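You operate a simulated robot arm through the tools that you are given. There is no shell and no other tool. Be economical: measure what you need, move in short steps, check, and stop when the job is done.

The job below is to be done with a simulated robot arm. You get a single attempt, and the scene is never put back.

## Task
Marinate both pieces of tofu in soy in the stew dish.
Fine: tip the whole soy jug over them, stand it back, and put the lid on; both pieces end stained brown. Set down upright: soy jug.

It is judged by the outcome, as a careful person would: the job done as asked, and still so three seconds after it is handed in. It fails if anything else is knocked over, pushed out of place, dropped, spilled or broken. A push-on lid holds only when it is set on centred and level and pressed home; a screw cap is set on level and turned clockwise until tight.

## Robot
A 7-joint arm with a three-finger gripper on a trunk, on a base that drives. Base frame: it is fixed to the floor where the robot stands at the start and does not move with it; the origin is under the middle of the robot, x ahead of it, y to its left, z up; the surface under the hand at the start is at about z = 915. Lengths are in mm, angles in degrees, forces in N, time in s.
With the tool pointing down near the work surface it reaches from about 400 to 920 mm from the robot's upright axis, wherever it stands. Its first joint turns from -166.0 to 166.0 degrees. Places, roughly: brown stew dish (22x15x8 cm) [600, -200, 900]. Payload 2.69 kg.
Tool frame: the origin (TCP) lies between the finger pads and is the grasp point; the fingertips stand 29 mm ahead of it; z points along the fingers, y is the line along which they close. The gripper opens to 120 mm. The gripper's body begins 78 mm behind the TCP.
Orientation is that of the tool frame in the base frame, as [roll, pitch, yaw] about the fixed x, y, z axes, in that order (R = Rz(yaw) Ry(pitch) Rx(roll)). With the fingers straight down and closing along the base's y, the tool's x points along the base's -x, its y along +y and its z along -z.

## Interface
- The arm moves only by the tool arm_command. Its arguments are lists of equal length, an entry for each row: "gripper": the finger opening in mm, from 0 to 120; "slide": the shift along the base's x, y, z in units of 25 mm (1.0 is 25 mm), a list of three; "delta_rot": the turn, a rotation vector about the base's x, y, z in units of 5 degrees (1.0 is 5 degrees), a list of three. In form: {"gripper": [gripper, ...], "slide": [[dx, dy, dz], ...], "delta_rot": [[ax, ay, az], ...]}. A call has 1 to 20 rows; each row shifts and turns the commanded pose from where the row before left it. A call with a number of a shift or a turn outside -1 to 1 is refused whole. Each row takes 0.2 s and may step no farther than 50 mm and 8.6 degrees from the row before; otherwise, or with a gripper value out of range, the whole call is refused. A pose out of reach is approached as far as the arm can. The call stops where the force on the tool passes 40 N (or 10 N more than at its start, if that is more) or the arm is blocked; 0.2 s more then pass. The fingers move at their own pace and stop on an object; they squeeze with about 24 N. The grip force told is the motor's: it shows also when the fingers shut on nothing. Time passes only in rows, and 0.2 s behind the last, so rows that do not move let the fingers close. It gives the time, the measured TCP pose, the force on the tool (base axes), the opening and the grip force at its end, in the units of the frame above (readings bear some noise), with the torque about the TCP (base axes, N m) and any sound that the robot's microphone picked up.
- Cameras (640 x 400 px; columns grow to the right, rows downward): "scene" is now at [234.5, -24.1, 1313.4]; the picture's right is [-0.27, -0.96, 0.00], its down [-0.67, 0.19, -0.72] and it looks along [0.69, -0.19, -0.70] (base axes); focal length 288 px, centre (320, 200). "wrist" rides on the gripper at [63, 0, -104] in the tool frame; the picture's right is [0.00, 1.00, 0.00], its down [-0.83, 0.00, -0.56] and it looks along [-0.56, 0.00, 0.83] (tool axes); focal length 275 px, centre (320, 200). There is no depth. A picture from a camera that has moved, and an enlarged one, comes with that camera's place and axes in the base frame and with its lens.
- get_image(camera): a new picture of that camera. No time passes.
- move_column(by): slides the trunk up (or, below 0, down) by that many mm; the arm and the scene camera ride with it, the base frame stays. It gives what a move gives, with no picture.
- steer(legs): drives the robot by 1 to 6 legs, each [ahead, left, turn to the left] in mm, mm and degrees, along the robot's own axes; the way and the turn of a leg run together, so that a leg with both is an arc; at most 1500 mm and 180 degrees a leg. The arm and the cameras ride along, it lands a little off, and it stops where it bumps. It gives what a move gives.
- pan_tilt(pan, tilt): turns the head with the scene camera to pan (to the left, within 86 degrees either way) and tilt (down, from -29 to 69), counted from straight ahead of the robot. It gives what a move gives.
- close_up(camera, box): a new picture of the part [left, top, right, bottom] of that camera's present view, enlarged. No time passes.
- finish_job(): hands the job in; it is judged then, once.

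Work in short steps. Places have to be worked out from the pictures, the camera data and where the tool is seen: move nearer, look again, correct. Check each grasp and each placing, and mend what went wrong. You have 120 turns and 98 pictures in all, those below and enlarged ones among them. Open the gripper and draw the arm clear of the work before you hand the job in, unless the task says otherwise; then end with one line.

The tools are called after "Call:" by a JSON object that holds its "api" and its "payload". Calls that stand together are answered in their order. arm_command: Moves the arm, as the interface text tells. Its arguments: {"type":"object","properties":{"gripper":{"type":"array","items":{"type":"number"}},"slide":{"type":"array","items":{"type":"array","items":{"type":"number"}}},"delta_rot":{"type":"array","items":{"type":"array","items":{"type":"number"}}}},"required":["gripper","slide","delta_rot"]} The other tools are called the same way: move_column (by) slides the trunk up or down; steer (legs) drives the base; pan_tilt (pan, tilt) turns the head that bears the scene camera; get_image (camera) takes a picture; close_up (camera, box) takes an enlarged picture of a part of a camera's view; finish_job () hands the job in.

At the start:

```text
t: 0.0
tool_pos: [593.9, -347.3, 1000.3]
ee_rot: [180.0, 0.0, -179.9]
ft_force: [0.5, 0.3, 0.6]
torque: [-0.01, -0.01, 0.03]
opening: 120.1
grip_force: 0.1
trunk travel left (down, up): [-575.0, 38.0]
robot x, y, heading: [-0.3, 0.9, -0.2]
head pan, tilt: [-15.7, 44.2]
```

scene: 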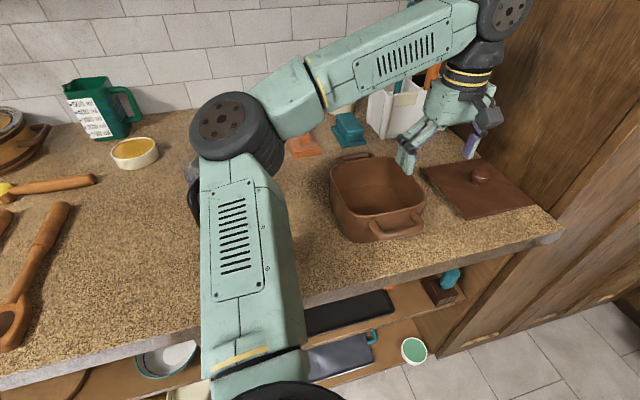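
wrist: 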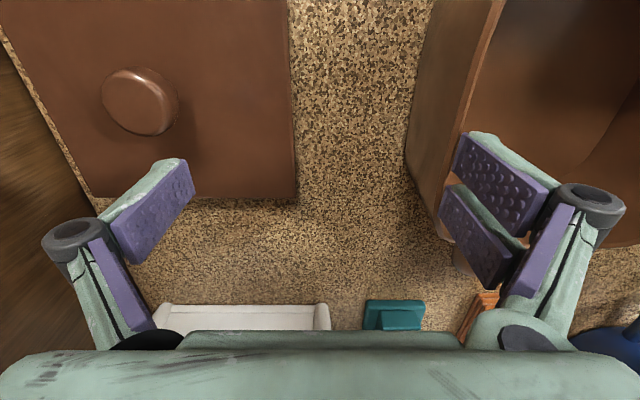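

The arm hides part of the scene; I enlarge the jug area and the dish area to identify the soy jug and tofu.

Call:
{"api": "close_up", "payload": {"camera": "scene", "box": [0, 60, 200, 185]}}

Call:
{"api": "close_up", "payload": {"camera": "scene", "box": [270, 60, 550, 240]}}

```text
3.20 times, centred on (100, 122) of scene
camera zoom: at [234.5, -24.1, 1313.4], right [-0.27, -0.96, 0.0], down [-0.67, 0.19, -0.72], along [0.69, -0.19, -0.7], focal length 923 px, centre (1024, 448)
```

zoom: 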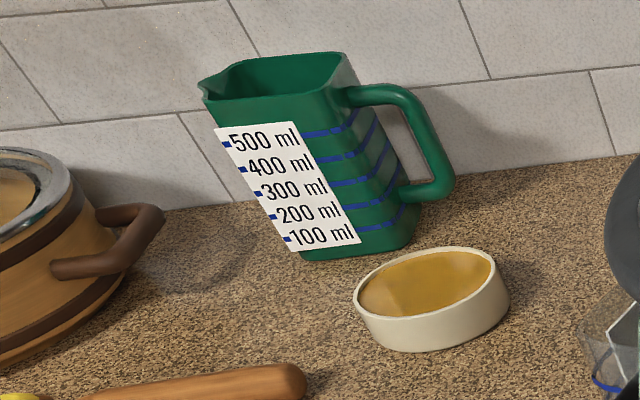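

```text
2.22 times, centred on (410, 150) of scene
camera zoom: at [234.5, -24.1, 1313.4], right [-0.27, -0.96, 0.0], down [-0.67, 0.19, -0.72], along [0.69, -0.19, -0.7], focal length 641 px, centre (120, 311)
```

zoom: 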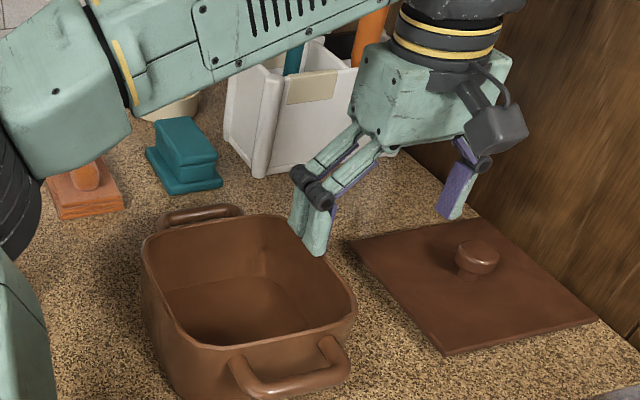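

Dish looks empty and a clear vessel with a blue mark is behind the arm. I raise the hand and swing it left to uncover the hidden area.

Call:
{"api": "arm_command", "payload": {"gripper": [120, 120, 120, 120, 120, 120, 120, 120, 120, 120, 120, 120, 120, 120, 120, 120, 120, 120, 120, 120], "slide": [[0, 0, 1], [0, 0, 1], [0, 0, 1], [0, 0, 1], [0, 0, 1], [0, 0, 1], [0, 0, 1], [0, 0, 1], [0, 1, 0], [0, 1, 0], [0, 1, 0], [0, 1, 0], [0, 1, 0], [0, 1, 0], [0, 1, 0], [0, 1, 0], [0, 1, 0], [0, 1, 0], [0, 1, 0], [0, 1, 0]], "delta_rot": [[0, 0, 0], [0, 0, 0], [0, 0, 0], [0, 0, 0], [0, 0, 0], [0, 0, 0], [0, 0, 0], [0, 0, 0], [0, 0, 0], [0, 0, 0], [0, 0, 0], [0, 0, 0], [0, 0, 0], [0, 0, 0], [0, 0, 0], [0, 0, 0], [0, 0, 0], [0, 0, 0], [0, 0, 0], [0, 0, 0]]}}

Call:
{"api": "get_image", "payload": {"camera": "scene"}}

Call:
{"api": "get_image", "payload": {"camera": "wrist"}}

```text
t: 4.2
tool_pos: [594.1, -44.8, 1139.9]
ee_rot: [-179.9, 0.0, 179.9]
ft_force: [0.4, 0.7, -0.2]
torque: [-0.02, 0.0, -0.01]
opening: 119.9
grip_force: 0.0
out of reach, approached as far as the arm can: row 6, 7, 8
trunk travel left (down, up): [-575.0, 38.0]
robot x, y, heading: [-2.0, 1.0, 0.1]
head pan, tilt: [-15.7, 44.2]
```

```text
93 pictures are left
camera scene: at [234.4, -23.9, 1313.5], right [-0.27, -0.96, 0.0], down [-0.67, 0.19, -0.72], along [0.69, -0.19, -0.7], focal length 288 px, centre (320, 200)
```

scene: 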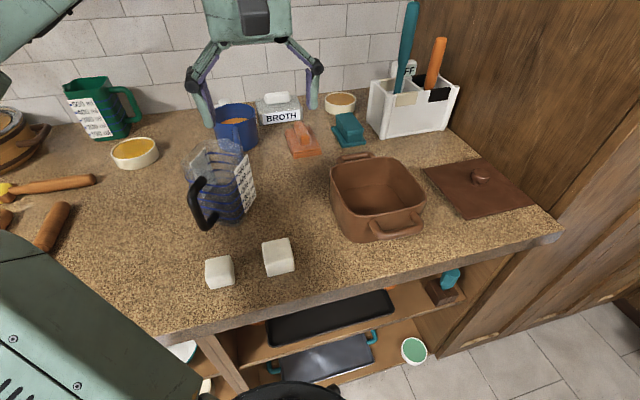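

```text
92 pictures are left
camera wrist: at [531.1, -45.1, 1244.8], right [0.0, 1.0, 0.0], down [0.83, 0.0, 0.56], along [0.56, 0.0, -0.83], focal length 275 px, centre (320, 200)
```

wrist: 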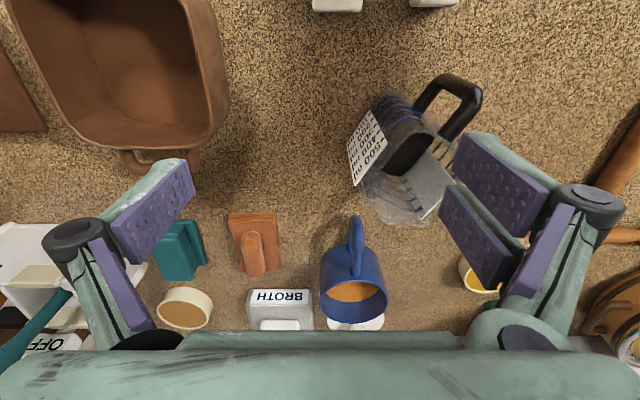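

Two white cubes (tofu) are near the counter edge. I enlarge the vessels to find the soy.

Call:
{"api": "close_up", "payload": {"camera": "scene", "box": [170, 80, 370, 300]}}

Call:
{"api": "close_up", "payload": {"camera": "wrist", "box": [310, 60, 500, 240]}}

```text
1.82 times, centred on (270, 190) of scene
camera zoom: at [234.4, -23.9, 1313.5], right [-0.27, -0.96, 0.0], down [-0.67, 0.19, -0.72], along [0.69, -0.19, -0.7], focal length 524 px, centre (411, 218)
```

zoom: 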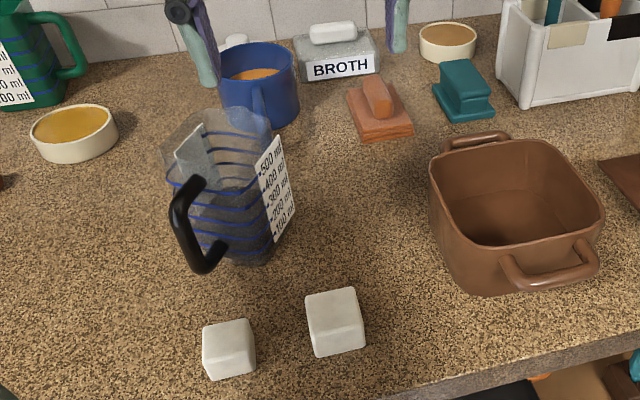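

```text
2.22 times, centred on (405, 150) of wrist
camera zoom: at [531.1, -45.1, 1244.8], right [0.0, 1.0, 0.0], down [0.83, 0.0, 0.56], along [0.56, 0.0, -0.83], focal length 612 px, centre (131, 311)
```

zoom: 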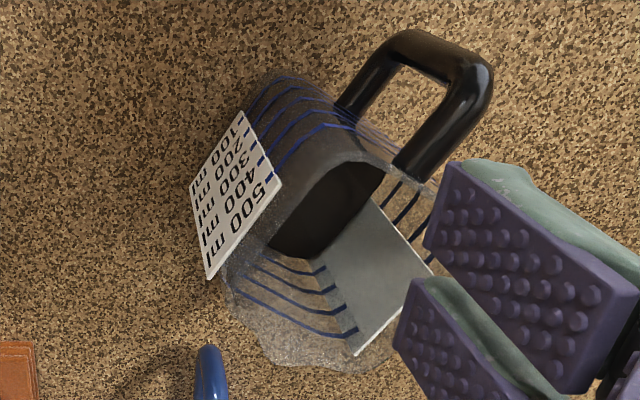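

Candidates are the clear jug (dark contents?) and the opaque green jug. I move the wrist camera so it looks into the clear jug.

Call:
{"api": "arm_command", "payload": {"gripper": [120, 120, 120, 120], "slide": [[-0.7, 1, 0], [-0.7, 1, 0], [-0.7, 1, 0], [-0.7, 0.8, 0]], "delta_rot": [[0, 0, 0], [0, 0, 0], [0, 0, 0], [0, 0, 0]]}}

Call:
{"api": "close_up", "payload": {"camera": "wrist", "box": [160, 0, 480, 340]}}

```text
t: 5.2
tool_pos: [528.7, 41.8, 1135.4]
ee_rot: [-179.3, -0.5, 178.3]
ft_force: [-0.5, 0.4, -1.0]
torque: [-0.02, -0.01, -0.01]
opening: 119.8
grip_force: 0.1
trunk travel left (down, up): [-575.0, 38.0]
robot x, y, heading: [-2.3, -1.4, 0.1]
head pan, tilt: [-15.7, 44.2]
```

```text
1.18 times, centred on (320, 170) of wrist
camera zoom: at [466.1, 45.5, 1241.2], right [0.03, 1.0, -0.01], down [0.84, -0.02, 0.55], along [0.55, -0.02, -0.84], focal length 324 px, centre (320, 235)
```

zoom: 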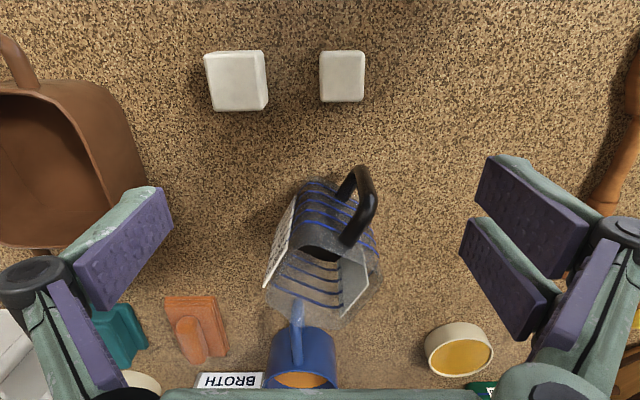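

I enlarge the jug further.

Call:
{"api": "close_up", "payload": {"camera": "wrist", "box": [265, 130, 385, 250]}}

Call:
{"api": "close_up", "payload": {"camera": "scene", "box": [170, 125, 270, 240]}}

```text
3.33 times, centred on (325, 190) of wrist
camera zoom: at [466.1, 45.5, 1241.2], right [0.03, 1.0, -0.01], down [0.84, -0.02, 0.55], along [0.55, -0.02, -0.84], focal length 918 px, centre (303, 233)
```

zoom: 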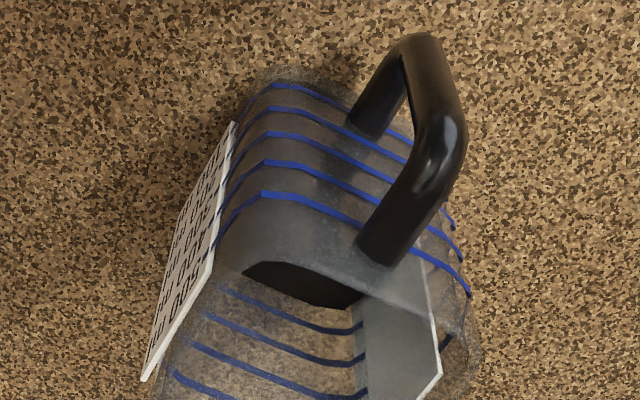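

```text
3.48 times, centred on (220, 182) of scene
camera zoom: at [234.7, -24.1, 1313.4], right [-0.27, -0.96, 0.0], down [-0.67, 0.19, -0.72], along [0.69, -0.19, -0.7], focal length 1003 px, centre (668, 261)
```

zoom: 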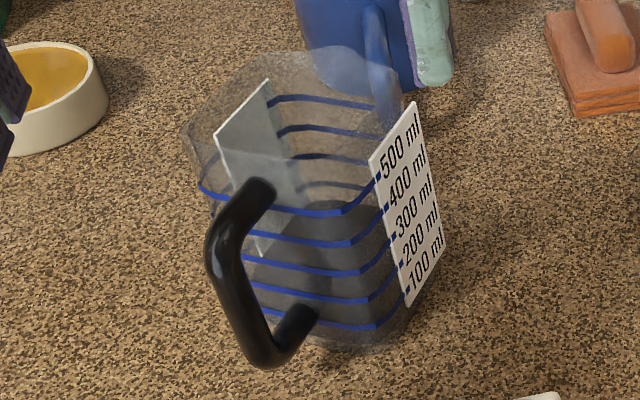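

The clear jug holds a dark liquid (soy) at about (655,48). Tofu pieces are at about (504,-28) and (504,62); I go above the first one.

Call:
{"api": "arm_command", "payload": {"gripper": [90, 90, 90, 90, 90, 90], "slide": [[-0.4, -1, 0], [-0.4, -1, 0], [-0.2, -0.8, -1], [0, 0, -1], [0, 0, -1], [0, 0, -1]], "delta_rot": [[0, 0, 0], [0, 0, 0], [0, 0, 0], [0, 0, 0], [0, 0, 0], [0, 0, 0]]}}

Call:
{"api": "get_image", "payload": {"camera": "wrist"}}

Call:
{"api": "get_image", "payload": {"camera": "scene"}}

```text
t: 6.6
tool_pos: [500.7, -20.5, 1038.6]
ee_rot: [180.0, 0.0, -179.8]
ft_force: [-0.4, 0.0, -0.4]
torque: [0.03, 0.01, 0.01]
opening: 90.1
grip_force: 0.0
trunk travel left (down, up): [-575.0, 38.0]
robot x, y, heading: [0.3, 0.1, -0.1]
head pan, tilt: [-15.7, 44.2]
```

```text
86 pictures are left
camera wrist: at [437.2, -20.7, 1143.5], right [0.0, 1.0, 0.0], down [0.83, 0.0, 0.56], along [0.56, 0.0, -0.83], focal length 275 px, centre (320, 200)
```

wrist: 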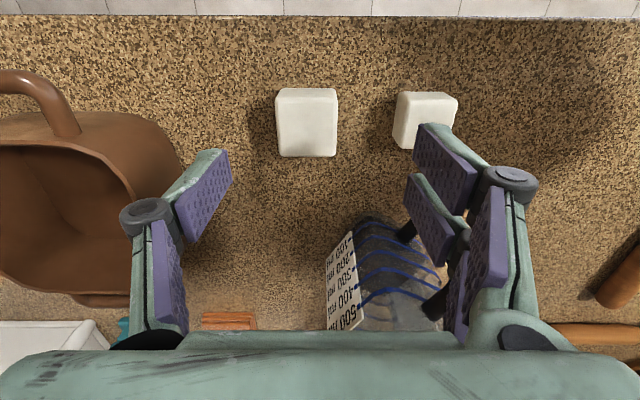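

```text
85 pictures are left
camera scene: at [234.7, -24.1, 1313.5], right [-0.27, -0.96, 0.0], down [-0.67, 0.19, -0.72], along [0.69, -0.19, -0.7], focal length 288 px, centre (320, 200)
```

scene: 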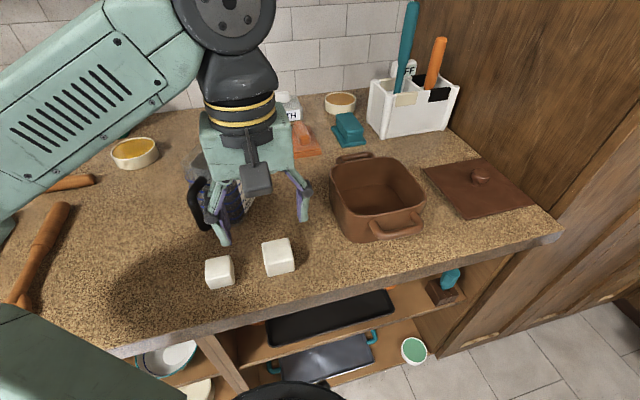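

Tofu 1 centre measures about (501,-30), about 42 mm wide. I descend to TCP z≈950 and close.

Call:
{"api": "arm_command", "payload": {"gripper": [90, 90, 90, 90, 90, 40, 30, 30, 30, 30], "slide": [[0, -0.38, -0.8], [0, 0, -0.8], [0, 0, -0.8], [0, 0, -0.6], [0, 0, -0.54], [0, 0, 0], [0, 0, 0], [0, 0, 0], [0, 0, 0], [0, 0, 0]], "delta_rot": [[0, 0, 0], [0, 0, 0], [0, 0, 0], [0, 0, 0], [0, 0, 0], [0, 0, 0], [0, 0, 0], [0, 0, 0], [0, 0, 0], [0, 0, 0]]}}

Call:
{"api": "get_image", "payload": {"camera": "wrist"}}

```text
t: 8.8
tool_pos: [499.6, -29.7, 949.9]
ee_rot: [-179.9, 0.0, -180.0]
ft_force: [0.5, 0.0, -0.6]
torque: [0.02, 0.03, 0.0]
opening: 43.6
grip_force: 24.0
trunk travel left (down, up): [-575.0, 38.0]
robot x, y, heading: [0.5, 0.5, -0.2]
head pan, tilt: [-15.7, 44.2]
```

```text
84 pictures are left
camera wrist: at [435.8, -29.6, 1055.1], right [0.0, 1.0, 0.0], down [0.83, 0.0, 0.56], along [0.56, 0.0, -0.83], focal length 275 px, centre (320, 200)
```

wrist: 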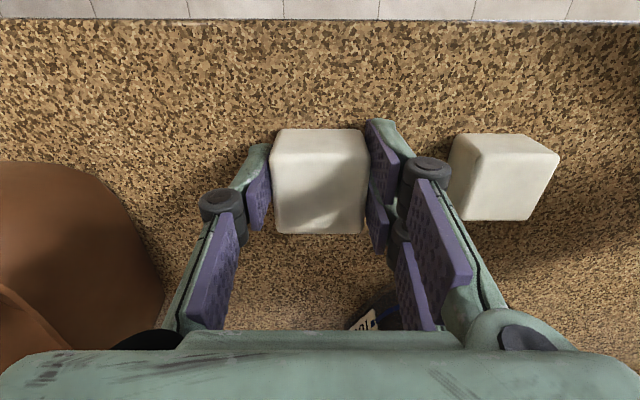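

Gripped at 43.6 mm. Lift and move toward the dish at height, then look.

Call:
{"api": "arm_command", "payload": {"gripper": [30, 30, 30, 30, 30, 30, 30, 30, 30, 30, 30, 30], "slide": [[0, 0, 1], [0, 0, 1], [0, 0, 1], [0, 0, 1], [0, 0, 1], [0.2, -1, 0.4], [0.4, -1, 0], [0.4, -1, 0], [0.4, -1, 0], [0.4, -1, 0], [0.4, -1, 0], [0, 0, 0]], "delta_rot": [[0, 0, 0], [0, 0, 0], [0, 0, 0], [0, 0, 0], [0, 0, 0], [0, 0, 0], [0, 0, 0], [0, 0, 0], [0, 0, 0], [0, 0, 0], [0, 0, 0], [0, 0, 0]]}}

Call:
{"api": "get_image", "payload": {"camera": "wrist"}}

Call:
{"api": "get_image", "payload": {"camera": "scene"}}

```text
t: 11.4
tool_pos: [555.2, -181.0, 1087.1]
ee_rot: [-180.0, 0.0, -180.0]
ft_force: [-0.5, 0.2, 0.0]
torque: [-0.04, 0.03, -0.01]
opening: 43.7
grip_force: 24.2
trunk travel left (down, up): [-575.0, 38.0]
robot x, y, heading: [0.6, -1.5, 0.0]
head pan, tilt: [-15.7, 44.2]
```

```text
83 pictures are left
camera wrist: at [492.5, -181.1, 1190.7], right [0.0, 1.0, 0.0], down [0.83, 0.0, 0.56], along [0.56, 0.0, -0.83], focal length 275 px, centre (320, 200)
```

wrist: 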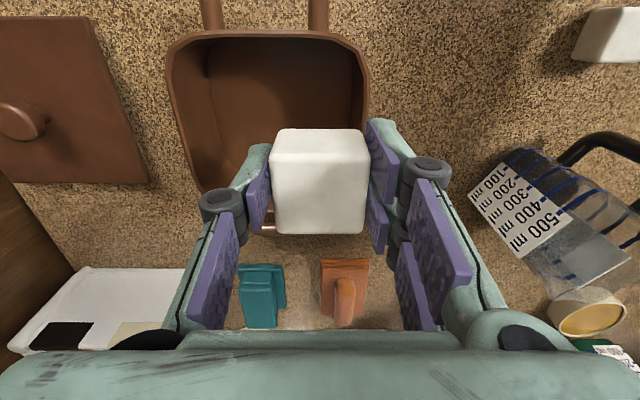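

```text
82 pictures are left
camera scene: at [234.5, -24.1, 1313.4], right [-0.27, -0.96, 0.0], down [-0.67, 0.19, -0.72], along [0.69, -0.19, -0.7], focal length 288 px, centre (320, 200)
```

scene: 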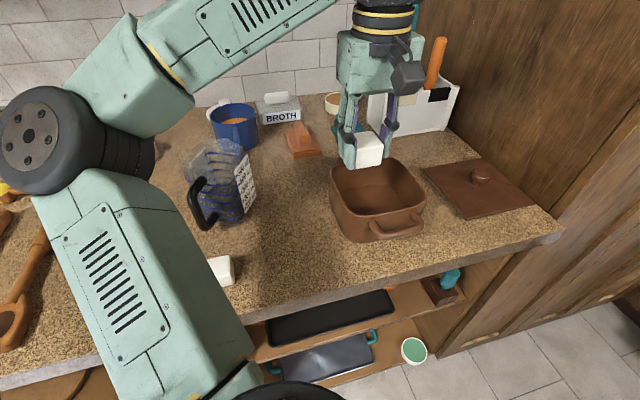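

Tofu is held. I enlarge the dish in the scene view to measure its rim and floor.

Call:
{"api": "close_up", "payload": {"camera": "scene", "box": [310, 120, 550, 270]}}

```text
2.67 times, centred on (430, 195) of scene
camera zoom: at [234.5, -24.1, 1313.4], right [-0.27, -0.96, 0.0], down [-0.67, 0.19, -0.72], along [0.69, -0.19, -0.7], focal length 769 px, centre (27, 213)
```

zoom: 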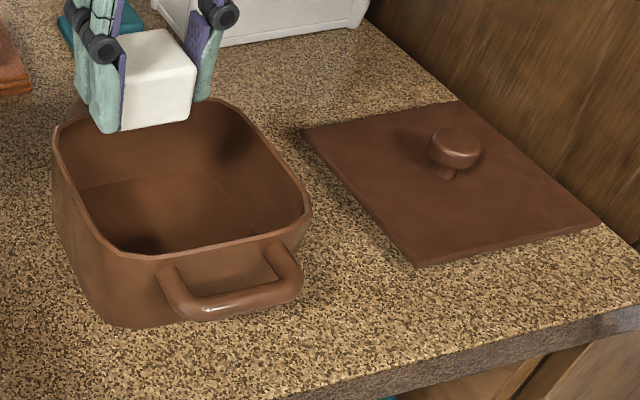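

Rim spans about x 500–625, y −151..−285 at z≈992; centre (562,−217). I place tofu 1 in the far half, at (587,−217), going down to z≈966.

Call:
{"api": "arm_command", "payload": {"gripper": [30, 30, 30, 30, 30, 30, 30, 30, 30], "slide": [[0.64, -0.7, 0], [0.64, -0.74, 0], [0, 0, -0.8], [0, 0, -0.8], [0, 0, -0.8], [0, 0, -0.8], [0, 0, -0.8], [0, 0, -0.8], [0, 0, 0]], "delta_rot": [[0, 0, 0], [0, 0, 0], [0, 0, 0], [0, 0, 0], [0, 0, 0], [0, 0, 0], [0, 0, 0], [0, 0, 0], [0, 0, 0]]}}

Call:
{"api": "get_image", "payload": {"camera": "wrist"}}

Call:
{"api": "close_up", "payload": {"camera": "scene", "box": [310, 120, 470, 250]}}

```text
t: 13.4
tool_pos: [587.3, -215.5, 967.8]
ee_rot: [-179.9, -0.1, -180.0]
ft_force: [1.0, -0.4, -0.4]
torque: [-0.02, 0.0, 0.0]
opening: 43.8
grip_force: 24.0
trunk travel left (down, up): [-575.0, 38.0]
robot x, y, heading: [-1.6, 0.9, 0.0]
head pan, tilt: [-15.7, 44.2]
```

```text
80 pictures are left
camera wrist: at [523.7, -215.5, 1070.5], right [0.0, 1.0, 0.0], down [0.83, 0.0, 0.56], along [0.56, 0.0, -0.83], focal length 275 px, centre (320, 200)
```

wrist: 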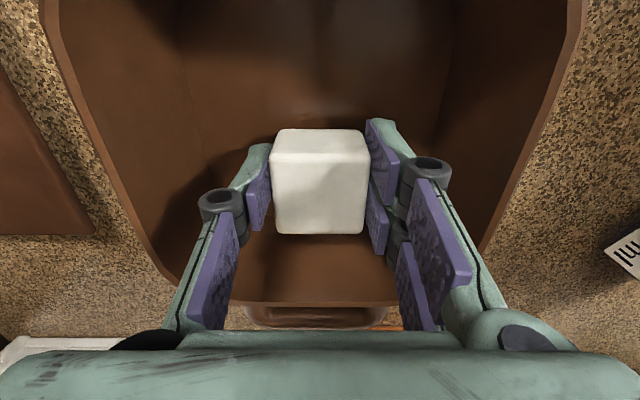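

```text
3.08 times, centred on (390, 185) of scene
camera zoom: at [234.5, -24.2, 1313.4], right [-0.27, -0.96, 0.0], down [-0.67, 0.19, -0.72], along [0.69, -0.19, -0.7], focal length 888 px, centre (105, 246)
```

zoom: 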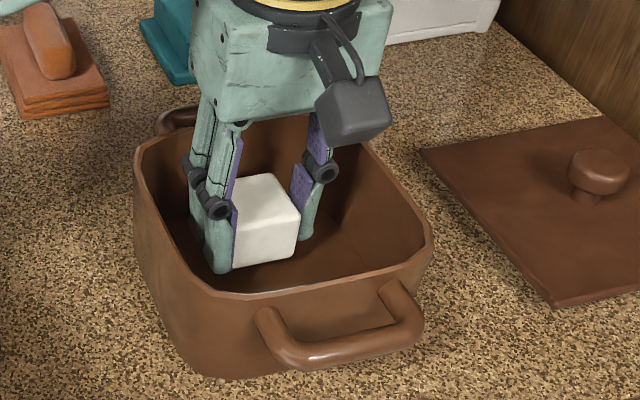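

There is some room toward the far wall; I shift 6 mm ahead and lower slowly to touch the floor.

Call:
{"api": "arm_command", "payload": {"gripper": [30, 30, 30, 30], "slide": [[0.24, -0.04, 0], [0, 0, -0.16], [0, 0, -0.12], [0, 0, -0.08]], "delta_rot": [[0, 0, 0], [0, 0, 0], [0, 0, 0], [0, 0, 0]]}}

```text
t: 14.4
tool_pos: [593.2, -217.5, 957.6]
ee_rot: [-180.0, 0.0, 180.0]
ft_force: [0.6, -0.2, -0.7]
torque: [0.01, 0.04, -0.01]
opening: 44.1
grip_force: 23.9
trunk travel left (down, up): [-575.0, 38.0]
robot x, y, heading: [1.6, 1.5, -0.0]
head pan, tilt: [-15.7, 44.2]
```

No contact yet; continue down in small steps.

Call:
{"api": "arm_command", "payload": {"gripper": [30, 30, 30], "slide": [[0, 0, -0.06], [0, 0, -0.06], [0, 0, 0]], "delta_rot": [[0, 0, 0], [0, 0, 0], [0, 0, 0]]}}

```text
t: 15.2
tool_pos: [592.5, -217.6, 956.4]
ee_rot: [-179.9, 0.1, 180.0]
ft_force: [2.6, 2.9, 18.6]
torque: [0.11, -0.06, 0.03]
opening: 43.9
grip_force: 23.6
trunk travel left (down, up): [-575.0, 38.0]
robot x, y, heading: [1.8, -1.3, 0.1]
head pan, tilt: [-15.7, 44.2]
```

Contact on the dish floor (18 N up). Release just a little and raise straight up.

Call:
{"api": "arm_command", "payload": {"gripper": [60, 64, 64, 64, 64, 64, 64, 64], "slide": [[0, 0, 0.05], [0, 0, 0], [0, 0, 0], [0, 0, 0.6], [0, 0, 1], [0, 0, 1], [0, 0, 1], [0, 0, 1]], "delta_rot": [[0, 0, 0], [0, 0, 0], [0, 0, 0], [0, 0, 0], [0, 0, 0], [0, 0, 0], [0, 0, 0], [0, 0, 0]]}}

Call:
{"api": "close_up", "payload": {"camera": "scene", "box": [310, 120, 470, 250]}}

Call:
{"api": "get_image", "payload": {"camera": "wrist"}}

```text
t: 17.0
tool_pos: [591.7, -218.3, 1070.4]
ee_rot: [180.0, 0.1, -180.0]
ft_force: [0.5, -0.7, -0.9]
torque: [0.0, 0.0, 0.04]
opening: 64.0
grip_force: 0.0
trunk travel left (down, up): [-575.0, 38.0]
robot x, y, heading: [-0.6, 0.6, 0.1]
head pan, tilt: [-15.7, 44.2]
```

```text
3.08 times, centred on (390, 185) of scene
camera zoom: at [234.3, -24.1, 1313.5], right [-0.27, -0.96, 0.0], down [-0.67, 0.19, -0.72], along [0.69, -0.19, -0.7], focal length 888 px, centre (105, 246)
```

zoom: 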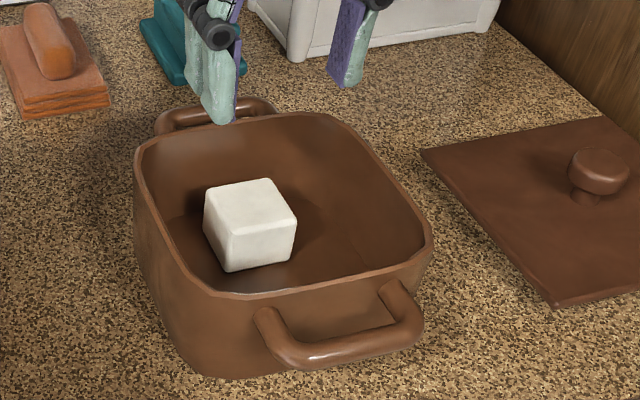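

```text
77 pictures are left
camera wrist: at [529.5, -218.1, 1173.9], right [0.0, 1.0, 0.0], down [0.83, 0.0, 0.56], along [0.56, 0.0, -0.83], focal length 275 px, centre (320, 200)
```

wrist: 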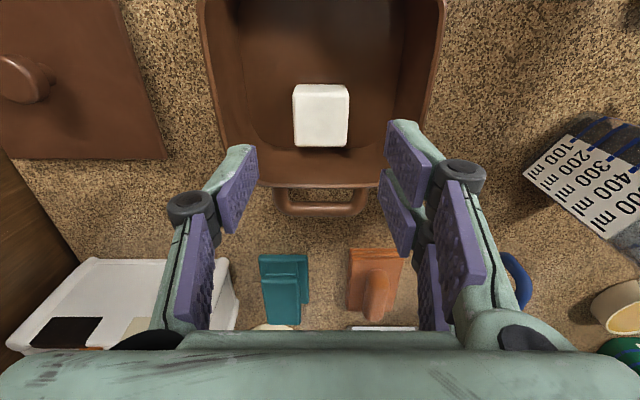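

Tofu 1 is in the dish. Now move to above tofu 2.

Call:
{"api": "arm_command", "payload": {"gripper": [90, 90, 90, 90, 90, 90, 90, 90, 90, 90, 90, 90, 90, 90, 90], "slide": [[-1, 0, 0], [-1, 0, 0], [-1, 0, 0], [-0.67, 0, 0], [0, 1, 0], [0, 1, 0], [0, 1, 0], [0, 1, 0], [0, 1, 0], [0, 1, 0], [0, 1, 0], [0, 1, 0], [0, 1, 0], [0, 1, 0], [0, 1, -1]], "delta_rot": [[0, 0, 0], [0, 0, 0], [0, 0, 0], [0, 0, 0], [0, 0, 0], [0, 0, 0], [0, 0, 0], [0, 0, 0], [0, 0, 0], [0, 0, 0], [0, 0, 0], [0, 0, 0], [0, 0, 0], [0, 0, 0], [0, 0, 0]]}}

Call:
{"api": "get_image", "payload": {"camera": "wrist"}}

```text
t: 20.2
tool_pos: [499.6, 57.5, 1046.8]
ee_rot: [-179.9, 0.0, 179.9]
ft_force: [-0.3, 0.1, 0.2]
torque: [-0.03, -0.03, 0.0]
opening: 90.0
grip_force: 0.0
trunk travel left (down, up): [-575.0, 38.0]
robot x, y, heading: [1.0, 1.1, -0.0]
head pan, tilt: [-15.7, 44.2]
```

```text
76 pictures are left
camera wrist: at [436.5, 56.7, 1150.3], right [0.0, 1.0, 0.0], down [0.83, 0.0, 0.56], along [0.56, 0.0, -0.83], focal length 275 px, centre (320, 200)
```

wrist: 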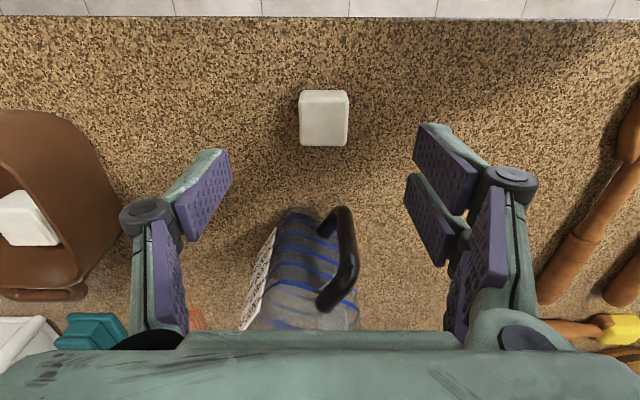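

Tofu 2 is at about (500,60). Descend and close.

Call:
{"api": "arm_command", "payload": {"gripper": [90, 90, 90, 90, 90, 40, 25, 25, 25, 25, 25], "slide": [[0, 0.1, -0.8], [0, 0, -0.8], [0, 0, -0.8], [0, 0, -0.8], [0, 0, -0.72], [0, 0, 0], [0, 0, 0], [0, 0, 0], [0, 0, 0], [0, 0, 0], [0, 0, 0]], "delta_rot": [[0, 0, 0], [0, 0, 0], [0, 0, 0], [0, 0, 0], [0, 0, 0], [0, 0, 0], [0, 0, 0], [0, 0, 0], [0, 0, 0], [0, 0, 0], [0, 0, 0]]}}

Call:
{"api": "get_image", "payload": {"camera": "wrist"}}

```text
t: 22.6
tool_pos: [501.0, 60.1, 949.1]
ee_rot: [180.0, 0.0, 179.9]
ft_force: [0.3, -0.2, 0.1]
torque: [-0.02, -0.01, -0.01]
opening: 36.9
grip_force: 24.0
trunk travel left (down, up): [-575.0, 38.0]
robot x, y, heading: [0.1, 2.7, 0.2]
head pan, tilt: [-15.7, 44.2]
```

```text
75 pictures are left
camera wrist: at [437.9, 60.5, 1052.7], right [0.0, 1.0, 0.0], down [0.83, 0.0, 0.56], along [0.56, 0.0, -0.83], focal length 275 px, centre (320, 200)
```

wrist: 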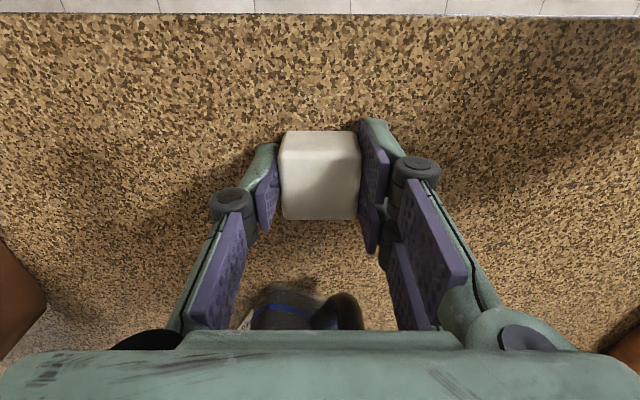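

Held (36.9 mm). Lift, carry to (541,−217).

Call:
{"api": "arm_command", "payload": {"gripper": [20, 20, 20, 20, 20, 20, 20, 20, 20, 20, 20, 20, 20, 20, 20, 20, 20, 20], "slide": [[0, 0, 1], [0, 0, 1], [0, 0, 1], [0, 0, 1], [0, 0, 1], [0, -1, 0], [0, -1, 0], [0, -1, 0], [0, -1, 0], [0, -1, 0], [0, -1, 0], [0.2, -1, 0], [0.2, -1, 0], [0.4, -1, 0], [0.4, -1, 0], [0.4, -1, 0], [0, -0.1, -1], [0, 0, 0]], "delta_rot": [[0, 0, 0], [0, 0, 0], [0, 0, 0], [0, 0, 0], [0, 0, 0], [0, 0, 0], [0, 0, 0], [0, 0, 0], [0, 0, 0], [0, 0, 0], [0, 0, 0], [0, 0, 0], [0, 0, 0], [0, 0, 0], [0, 0, 0], [0, 0, 0], [0, 0, 0], [0, 0, 0]]}}

Call:
{"api": "get_image", "payload": {"camera": "wrist"}}

Call:
{"api": "close_up", "payload": {"camera": "scene", "box": [310, 120, 470, 250]}}

```text
t: 26.4
tool_pos: [541.0, -216.4, 1047.4]
ee_rot: [-180.0, 0.0, 180.0]
ft_force: [0.2, 0.7, -0.9]
torque: [-0.01, 0.0, 0.04]
opening: 36.9
grip_force: 24.1
trunk travel left (down, up): [-575.0, 38.0]
robot x, y, heading: [-3.5, -4.4, -0.2]
head pan, tilt: [-15.7, 44.2]
```

```text
74 pictures are left
camera wrist: at [478.7, -217.2, 1151.4], right [0.0, 1.0, 0.0], down [0.83, 0.0, 0.56], along [0.56, 0.0, -0.83], focal length 275 px, centre (320, 200)
```

wrist: 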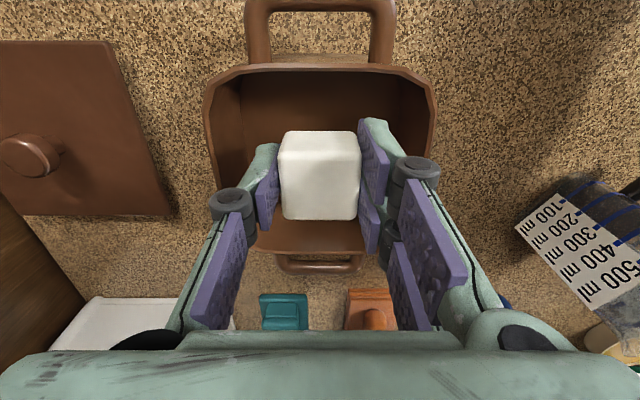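

```text
3.08 times, centred on (390, 185) of scene
camera zoom: at [234.5, -24.1, 1313.5], right [-0.27, -0.96, 0.0], down [-0.67, 0.19, -0.72], along [0.69, -0.19, -0.7], focal length 888 px, centre (105, 246)
```

zoom: 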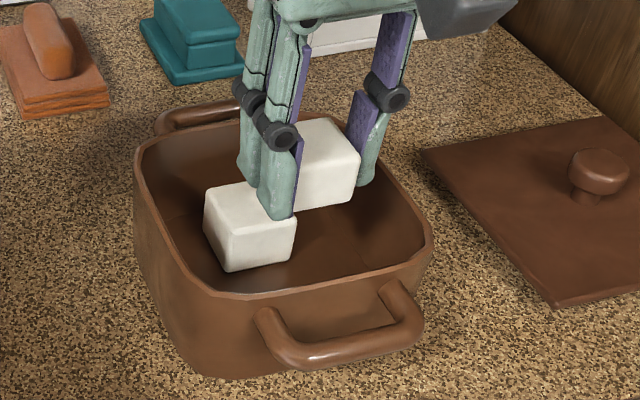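

Alignment is good and leaves a gap to tofu 1. Descend to touch, at TCP z≈956.

Call:
{"api": "arm_command", "payload": {"gripper": [20, 20, 20, 20, 20, 20, 20], "slide": [[0, 0, -0.8], [0, 0, -0.8], [0, 0, -0.8], [0, 0, -0.8], [0, 0, -0.4], [0, 0, -0.04], [0, 0, 0]], "delta_rot": [[0, 0, 0], [0, 0, 0], [0, 0, 0], [0, 0, 0], [0, 0, 0], [0, 0, 0], [0, 0, 0]]}}

```text
t: 28.0
tool_pos: [541.6, -217.8, 956.9]
ee_rot: [180.0, 0.0, 180.0]
ft_force: [-0.4, 0.3, 0.2]
torque: [-0.02, -0.03, 0.01]
opening: 37.0
grip_force: 24.1
trunk travel left (down, up): [-575.0, 38.0]
robot x, y, heading: [-2.3, 0.5, 0.0]
head pan, tilt: [-15.7, 44.2]
```

One millimetre more, then release gently and raise.

Call:
{"api": "arm_command", "payload": {"gripper": [20, 20, 55, 58, 58, 58, 58, 58, 58, 58], "slide": [[0, 0, -0.06], [0, 0, 0], [0, 0, 0], [0, 0, 0], [0, 0, 0], [0, 0, 0.6], [0, 0, 1], [0, 0, 1], [0, 0, 1], [0, 0, 1]], "delta_rot": [[0, 0, 0], [0, 0, 0], [0, 0, 0], [0, 0, 0], [0, 0, 0], [0, 0, 0], [0, 0, 0], [0, 0, 0], [0, 0, 0], [0, 0, 0]]}}

Call:
{"api": "close_up", "payload": {"camera": "scene", "box": [310, 120, 470, 250]}}

```text
t: 30.2
tool_pos: [539.8, -216.8, 1071.6]
ee_rot: [-179.9, 0.0, -180.0]
ft_force: [1.1, -0.9, 0.8]
torque: [0.03, -0.04, 0.0]
opening: 58.1
grip_force: 0.1
trunk travel left (down, up): [-575.0, 38.0]
robot x, y, heading: [1.5, 0.5, 0.1]
head pan, tilt: [-15.7, 44.2]
```

```text
3.08 times, centred on (390, 185) of scene
camera zoom: at [234.2, -24.1, 1313.5], right [-0.27, -0.96, 0.0], down [-0.67, 0.19, -0.72], along [0.69, -0.19, -0.7], focal length 888 px, centre (105, 246)
```

zoom: 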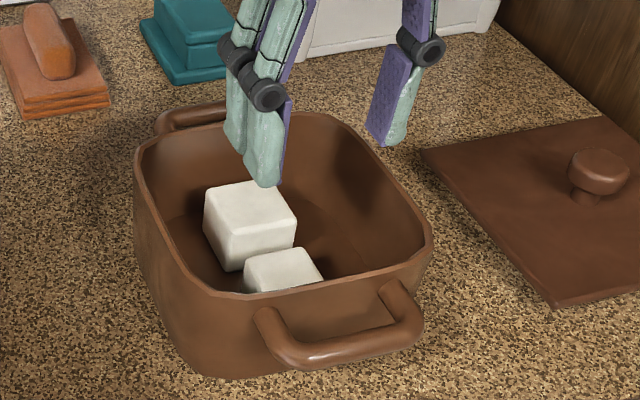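

Both pieces are in the dish. Now I place the wrist camera straight above the clear jug (tool tilted 34°) to measure its orientation.

Call:
{"api": "arm_command", "payload": {"gripper": [120, 120, 120, 120, 120, 120, 120, 120, 120, 120, 120, 120, 120, 120], "slide": [[0, 0, 1], [0, 0, 1], [0, 0, 0.4], [0.4, 1, 0], [0.4, 1, 0], [0.4, 1, 0], [0.4, 1, 0], [0.4, 1, 0], [0.4, 1, 0], [0.4, 1, 0], [0.4, 1, 0], [0.4, 0.9, 0], [0.4, 0.9, 0], [0.36, 0.8, 0]], "delta_rot": [[0, 0, 0], [0, 0, 0], [0, 0, 0], [0, 0, 0], [0, 0, 0], [0, 0, 0], [0, 0, 0], [0, 1, 0], [0, 1, 0], [0, 1, 0], [0, 1, 0], [0, 1, 0], [0, 1, 0], [0, 0.8, 0]]}}

Call:
{"api": "get_image", "payload": {"camera": "wrist"}}

Call:
{"api": "get_image", "payload": {"camera": "scene"}}

```text
t: 33.0
tool_pos: [612.8, 1.8, 1051.1]
ee_rot: [179.6, -27.3, -179.6]
ft_force: [1.7, 2.4, 12.1]
torque: [0.8, -0.02, -0.04]
opening: 119.9
grip_force: 0.0
out of reach, approached as far as the arm can: row 9, 10, 11, 12, 13
trunk travel left (down, up): [-575.0, 38.0]
robot x, y, heading: [-2.4, -0.5, 0.2]
head pan, tilt: [-15.7, 44.2]
stopped in row 13: the force on the tool passed its limit at 63 N (the readings are from after the stop); the commanded pose is now the measured one
```

```text
71 pictures are left
camera wrist: at [604.1, 0.7, 1172.1], right [-0.01, 1.0, 0.01], down [0.99, 0.01, 0.11], along [0.11, 0.01, -0.99], focal length 275 px, centre (320, 200)
```

wrist: 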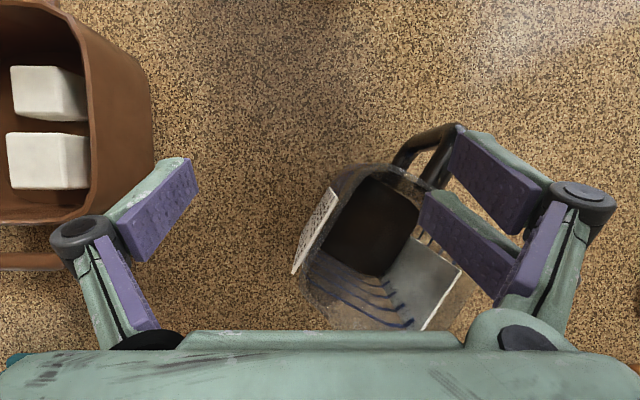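

```text
70 pictures are left
camera scene: at [234.8, -24.0, 1313.6], right [-0.27, -0.96, 0.0], down [-0.67, 0.19, -0.72], along [0.69, -0.19, -0.7], focal length 288 px, centre (320, 200)
```

scene: 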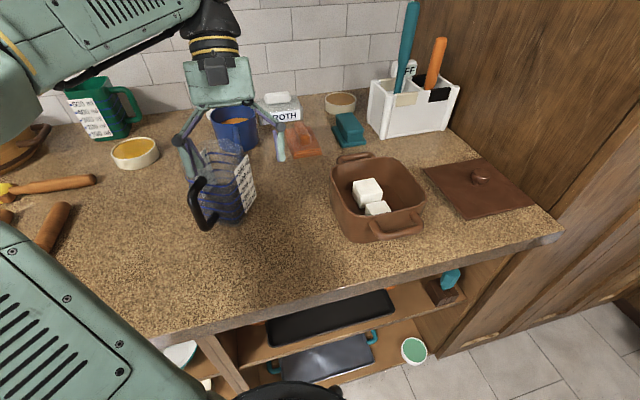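

The pose was out of reach and the arm sagged so the left finger rests on the jug; it still stands. I raise the trunk straight up to lift off.

Call:
{"api": "move_column", "payload": {"by": 37}}

Call:
{"api": "get_image", "payload": {"camera": "wrist"}}

Call:
{"api": "close_up", "payload": {"camera": "scene", "box": [150, 100, 310, 260]}}

```text
t: 33.8
tool_pos: [611.2, 1.5, 1087.1]
ee_rot: [179.7, -27.5, -179.5]
ft_force: [0.0, -0.3, 0.0]
torque: [0.03, 0.0, 0.04]
opening: 120.3
grip_force: 0.2
trunk travel left (down, up): [-612.0, 1.0]
robot x, y, heading: [-0.1, -1.4, -0.3]
head pan, tilt: [-15.7, 44.2]
```

```text
69 pictures are left
camera wrist: at [604.4, 0.7, 1207.8], right [-0.01, 1.0, 0.01], down [0.99, 0.01, 0.11], along [0.11, 0.01, -0.99], focal length 275 px, centre (320, 200)
```

wrist: 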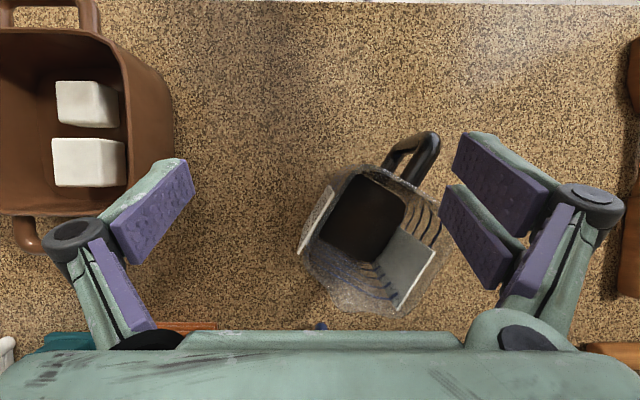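

```text
2.50 times, centred on (230, 180) of scene
camera zoom: at [234.9, -24.0, 1350.4], right [-0.27, -0.96, 0.0], down [-0.67, 0.19, -0.72], along [0.69, -0.19, -0.7], focal length 721 px, centre (545, 250)
```

zoom: 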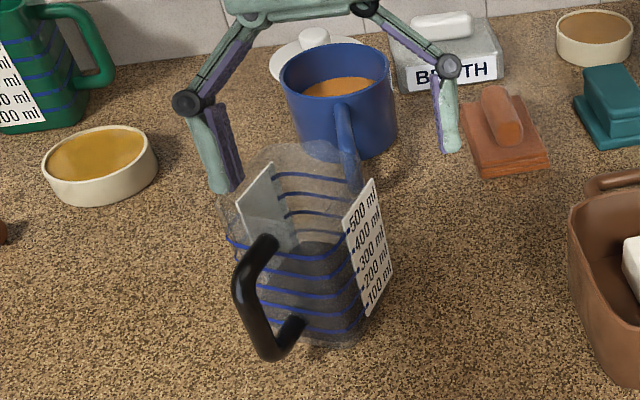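

Jug intact, and the liquid inside is clearly dark soy. I enlarge this overhead view for geometry.

Call:
{"api": "close_up", "payload": {"camera": "wrist", "box": [270, 110, 470, 330]}}

```text
1.82 times, centred on (370, 220) of wrist
camera zoom: at [604.4, 0.7, 1207.8], right [-0.01, 1.0, 0.01], down [0.99, 0.01, 0.11], along [0.11, 0.01, -0.99], focal length 500 px, centre (229, 164)
```

zoom: 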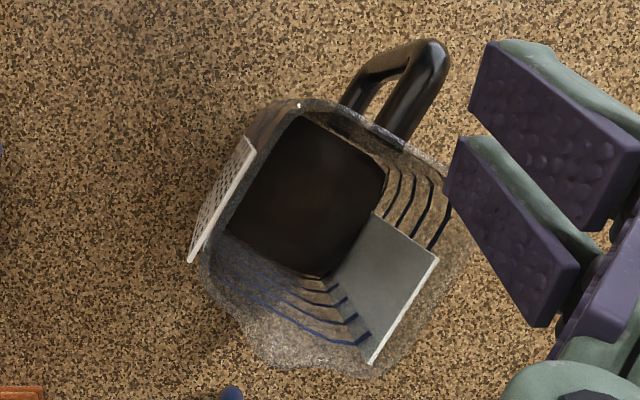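

Jug centre ≈(649,39), spout pointing yaw ≈−28° (away and right), rim z≈1030, width ≈78 mm. I'll grasp it from the handle side with the tool near horizontal; for that the wrist camera must be on top, so I first untilt and turn the tool about z.

Call:
{"api": "arm_command", "payload": {"gripper": [120, 120, 120, 120, 120, 120, 120, 120, 120, 120, 120, 120, 120], "slide": [[-0.6, 0, 0], [-0.6, 0, 0], [-0.6, 0, 0], [-0.6, 0, 0], [-0.6, 0, 0], [-0.4, 0, 0], [0, 0, 0], [0, 0, 0], [0, 0, 0], [0, 0, 0], [0, 0, 0], [0, 0, 0], [0, 0, 0]], "delta_rot": [[0, -1, 0], [0, -1, 0], [0, -1, 0], [0, -1, 0], [0, -1, 0], [0, -0.5, 0], [0, 0, 1], [0, 0, 1], [0, 0, 1], [0, 0, 1], [0, 0, 1], [0, 0, 1], [0, 0, 1]]}}

```text
t: 36.6
tool_pos: [526.1, 1.0, 1087.2]
ee_rot: [179.9, -0.1, -144.5]
ft_force: [0.5, 0.8, 0.3]
torque: [-0.03, 0.01, 0.03]
opening: 119.8
grip_force: 0.1
trunk travel left (down, up): [-612.0, 1.0]
robot x, y, heading: [0.3, 0.7, 0.0]
head pan, tilt: [-15.7, 44.2]
```

Continue turning about z, watching for limits.

Call:
{"api": "arm_command", "payload": {"gripper": [120, 120, 120, 120, 120, 120, 120, 120, 120, 120, 120, 120, 120, 120, 120, 120, 120, 120], "slide": [[0, 0, 0], [0, 0, 0], [0, 0, 0], [0, 0, 0], [0, 0, 0], [0, 0, 0], [0, 0, 0], [0, 0, 0], [0, 0, 0], [0, 0, 0], [0, 0, 0], [0, 0, 0], [0, 0, 0], [0, 0, 0], [0, 0, 0], [0, 0, 0], [0, 0, 0], [0, 0, 0]], "delta_rot": [[0, 0, 1], [0, 0, 1], [0, 0, 1], [0, 0, 1], [0, 0, 1], [0, 0, 1], [0, 0, 1], [0, 0, 1], [0, 0, 1], [0, 0, 1], [0, 0, 1], [0, 0, 1], [0, 0, 1], [0, 0, 1], [0, 0, 1], [0, 0, 1], [0, 0, 1], [0, 0, 1]]}}

```text
t: 40.4
tool_pos: [525.9, 0.7, 1086.9]
ee_rot: [179.8, 0.1, -54.6]
ft_force: [-0.2, 0.0, 0.0]
torque: [-0.03, -0.01, 0.01]
opening: 119.9
grip_force: 0.0
trunk travel left (down, up): [-612.0, 1.0]
robot x, y, heading: [0.5, 1.1, -0.0]
head pan, tilt: [-15.7, 44.2]
```

It turns freely. Finish the yaw to −28°, move to the pre-grasp place behind the handle, and begin pitching the tool up.

Call:
{"api": "arm_command", "payload": {"gripper": [120, 120, 120, 120, 120, 120, 120, 120, 120, 120, 120, 120, 120, 120, 120, 120], "slide": [[0, 0.8, 0], [0, 0.8, 0], [0, 0.8, 0], [0, 0.8, 0], [0, 0.8, 0], [0.3, 0, 0], [0, 0, 0], [0, 0, 0], [0, 0, 0], [0, 0, 0], [0, 0, 0], [0, 0, 0], [0, 0, 0], [0, 0, 0], [0, 0, 0], [0, 0, 0]], "delta_rot": [[0, 0, 1], [0, 0, 1], [0, 0, 1], [0, 0, 1], [0, 0, 1], [0, 0, 0.32], [-0.469, -0.883, 0], [-0.469, -0.883, 0], [-0.469, -0.883, 0], [-0.469, -0.883, 0], [-0.469, -0.883, 0], [-0.469, -0.883, 0], [-0.469, -0.883, 0], [-0.469, -0.883, 0], [-0.469, -0.883, 0], [-0.469, -0.883, 0]]}}

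Call:
{"api": "get_image", "payload": {"camera": "wrist"}}

Call:
{"api": "get_image", "payload": {"camera": "scene"}}

```text
t: 43.8
tool_pos: [535.1, 100.8, 1086.0]
ee_rot: [-179.8, -50.2, -28.2]
ft_force: [-0.2, 0.6, -0.9]
torque: [-0.03, 0.0, -0.01]
opening: 120.0
grip_force: 0.0
trunk travel left (down, up): [-612.0, 1.0]
robot x, y, heading: [-0.7, -0.3, 0.0]
head pan, tilt: [-15.7, 44.2]
```

```text
66 pictures are left
camera wrist: at [499.7, 120.1, 1201.6], right [-0.47, -0.88, 0.0], down [-0.85, 0.45, -0.28], along [0.25, -0.13, -0.96], focal length 275 px, centre (320, 200)
```

wrist: 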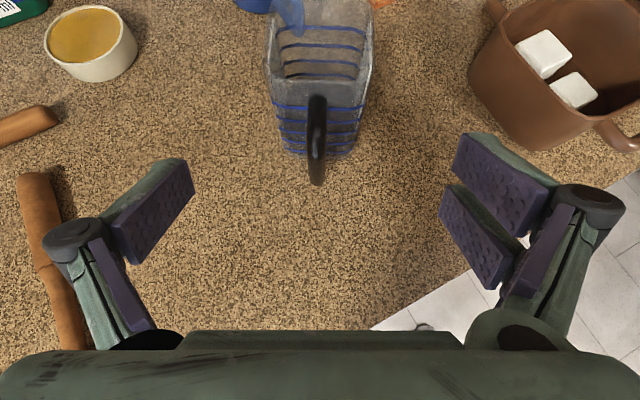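

```text
65 pictures are left
camera scene: at [234.7, -24.0, 1350.5], right [-0.27, -0.96, 0.0], down [-0.67, 0.19, -0.72], along [0.69, -0.19, -0.7], focal length 288 px, centre (320, 200)
```

scene: 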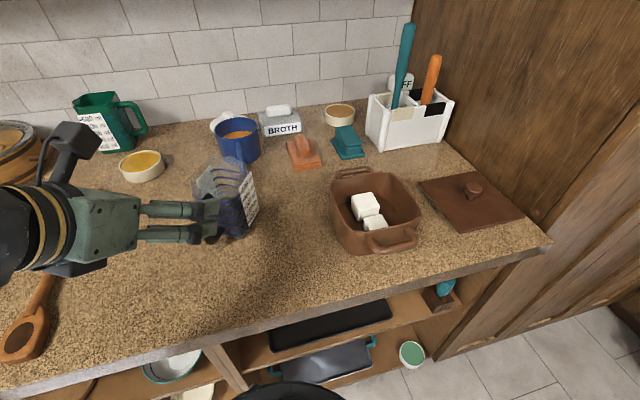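

The jug is centred and aligned with the tool. Pitch up 25° more and lower to z≈978.

Call:
{"api": "arm_command", "payload": {"gripper": [120, 120, 120, 120, 120, 120, 120, 120, 120, 120], "slide": [[0, 0, 0], [0, 0, 0], [0, 0, 0], [0, 0, 0], [0, 0, 0], [0, 0, -0.9], [0, 0, -0.9], [0, 0, -0.9], [0, 0, -0.9], [0, 0, -0.7]], "delta_rot": [[-0.469, -0.883, 0], [-0.469, -0.883, 0], [-0.469, -0.883, 0], [-0.469, -0.883, 0], [-0.469, -0.883, 0], [0, 0, 0], [0, 0, 0], [0, 0, 0], [0, 0, 0], [0, 0, 0]]}}

Call:
{"api": "get_image", "payload": {"camera": "wrist"}}

Call:
{"api": "get_image", "payload": {"camera": "scene"}}

```text
t: 46.0
tool_pos: [552.6, 135.0, 991.3]
ee_rot: [-179.4, -75.1, -28.7]
ft_force: [0.5, -0.1, -0.8]
torque: [-0.01, -0.01, 0.0]
opening: 119.9
grip_force: 0.0
out of reach, approached as far as the arm can: row 4, 5, 6, 7, 8, 10
trunk travel left (down, up): [-612.0, 1.0]
robot x, y, heading: [-1.9, 0.9, -0.0]
head pan, tilt: [-15.7, 44.2]
```

```text
64 pictures are left
camera wrist: at [478.4, 175.6, 1079.3], right [-0.47, -0.88, 0.0], down [-0.66, 0.35, -0.66], along [0.58, -0.31, -0.75], focal length 275 px, centre (320, 200)
```

wrist: 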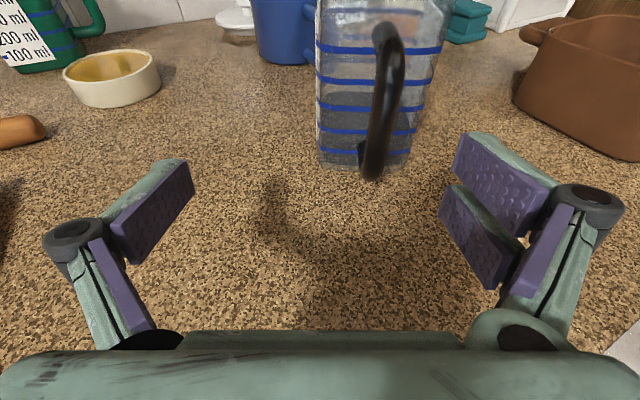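

```text
63 pictures are left
camera scene: at [234.9, -24.1, 1350.4], right [-0.27, -0.96, 0.0], down [-0.67, 0.19, -0.72], along [0.69, -0.19, -0.7], focal length 288 px, centre (320, 200)
```

scene: 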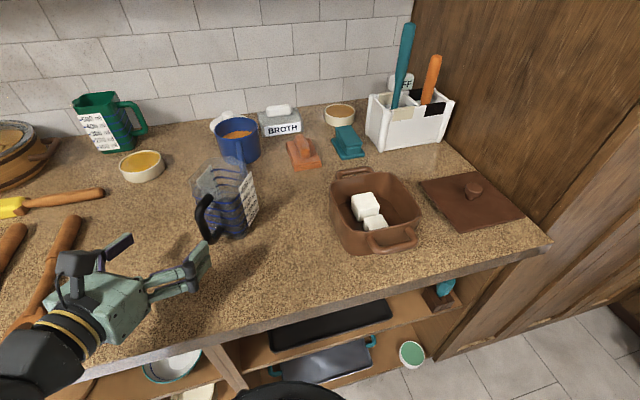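

The hand is too close to the robot there (pushed sideways by reach limits). I drive the base back 150 mm to get more working room.

Call:
{"api": "steer", "payload": {"legs": [[-150, 0, 0]]}}

Call:
{"api": "arm_command", "payload": {"gripper": [120], "slide": [[0, 0, 0]], "delta_rot": [[0, 0, 0]]}}

```text
t: 47.3
tool_pos: [405.7, 137.0, 992.7]
ee_rot: [-179.5, -75.0, -28.5]
ft_force: [-0.1, 0.2, -0.1]
torque: [0.02, 0.0, 0.0]
opening: 119.9
grip_force: 0.1
trunk travel left (down, up): [-612.0, 1.0]
robot x, y, heading: [-144.8, -1.7, 0.1]
head pan, tilt: [-15.7, 44.2]
```

```text
t: 47.7
tool_pos: [405.2, 137.3, 992.3]
ee_rot: [-179.6, -74.9, -28.5]
ft_force: [-0.4, -0.6, -0.3]
torque: [0.0, -0.02, 0.0]
opening: 120.1
grip_force: 0.1
trunk travel left (down, up): [-612.0, 1.0]
robot x, y, heading: [-144.9, 1.3, 0.2]
head pan, tilt: [-15.7, 44.2]
```

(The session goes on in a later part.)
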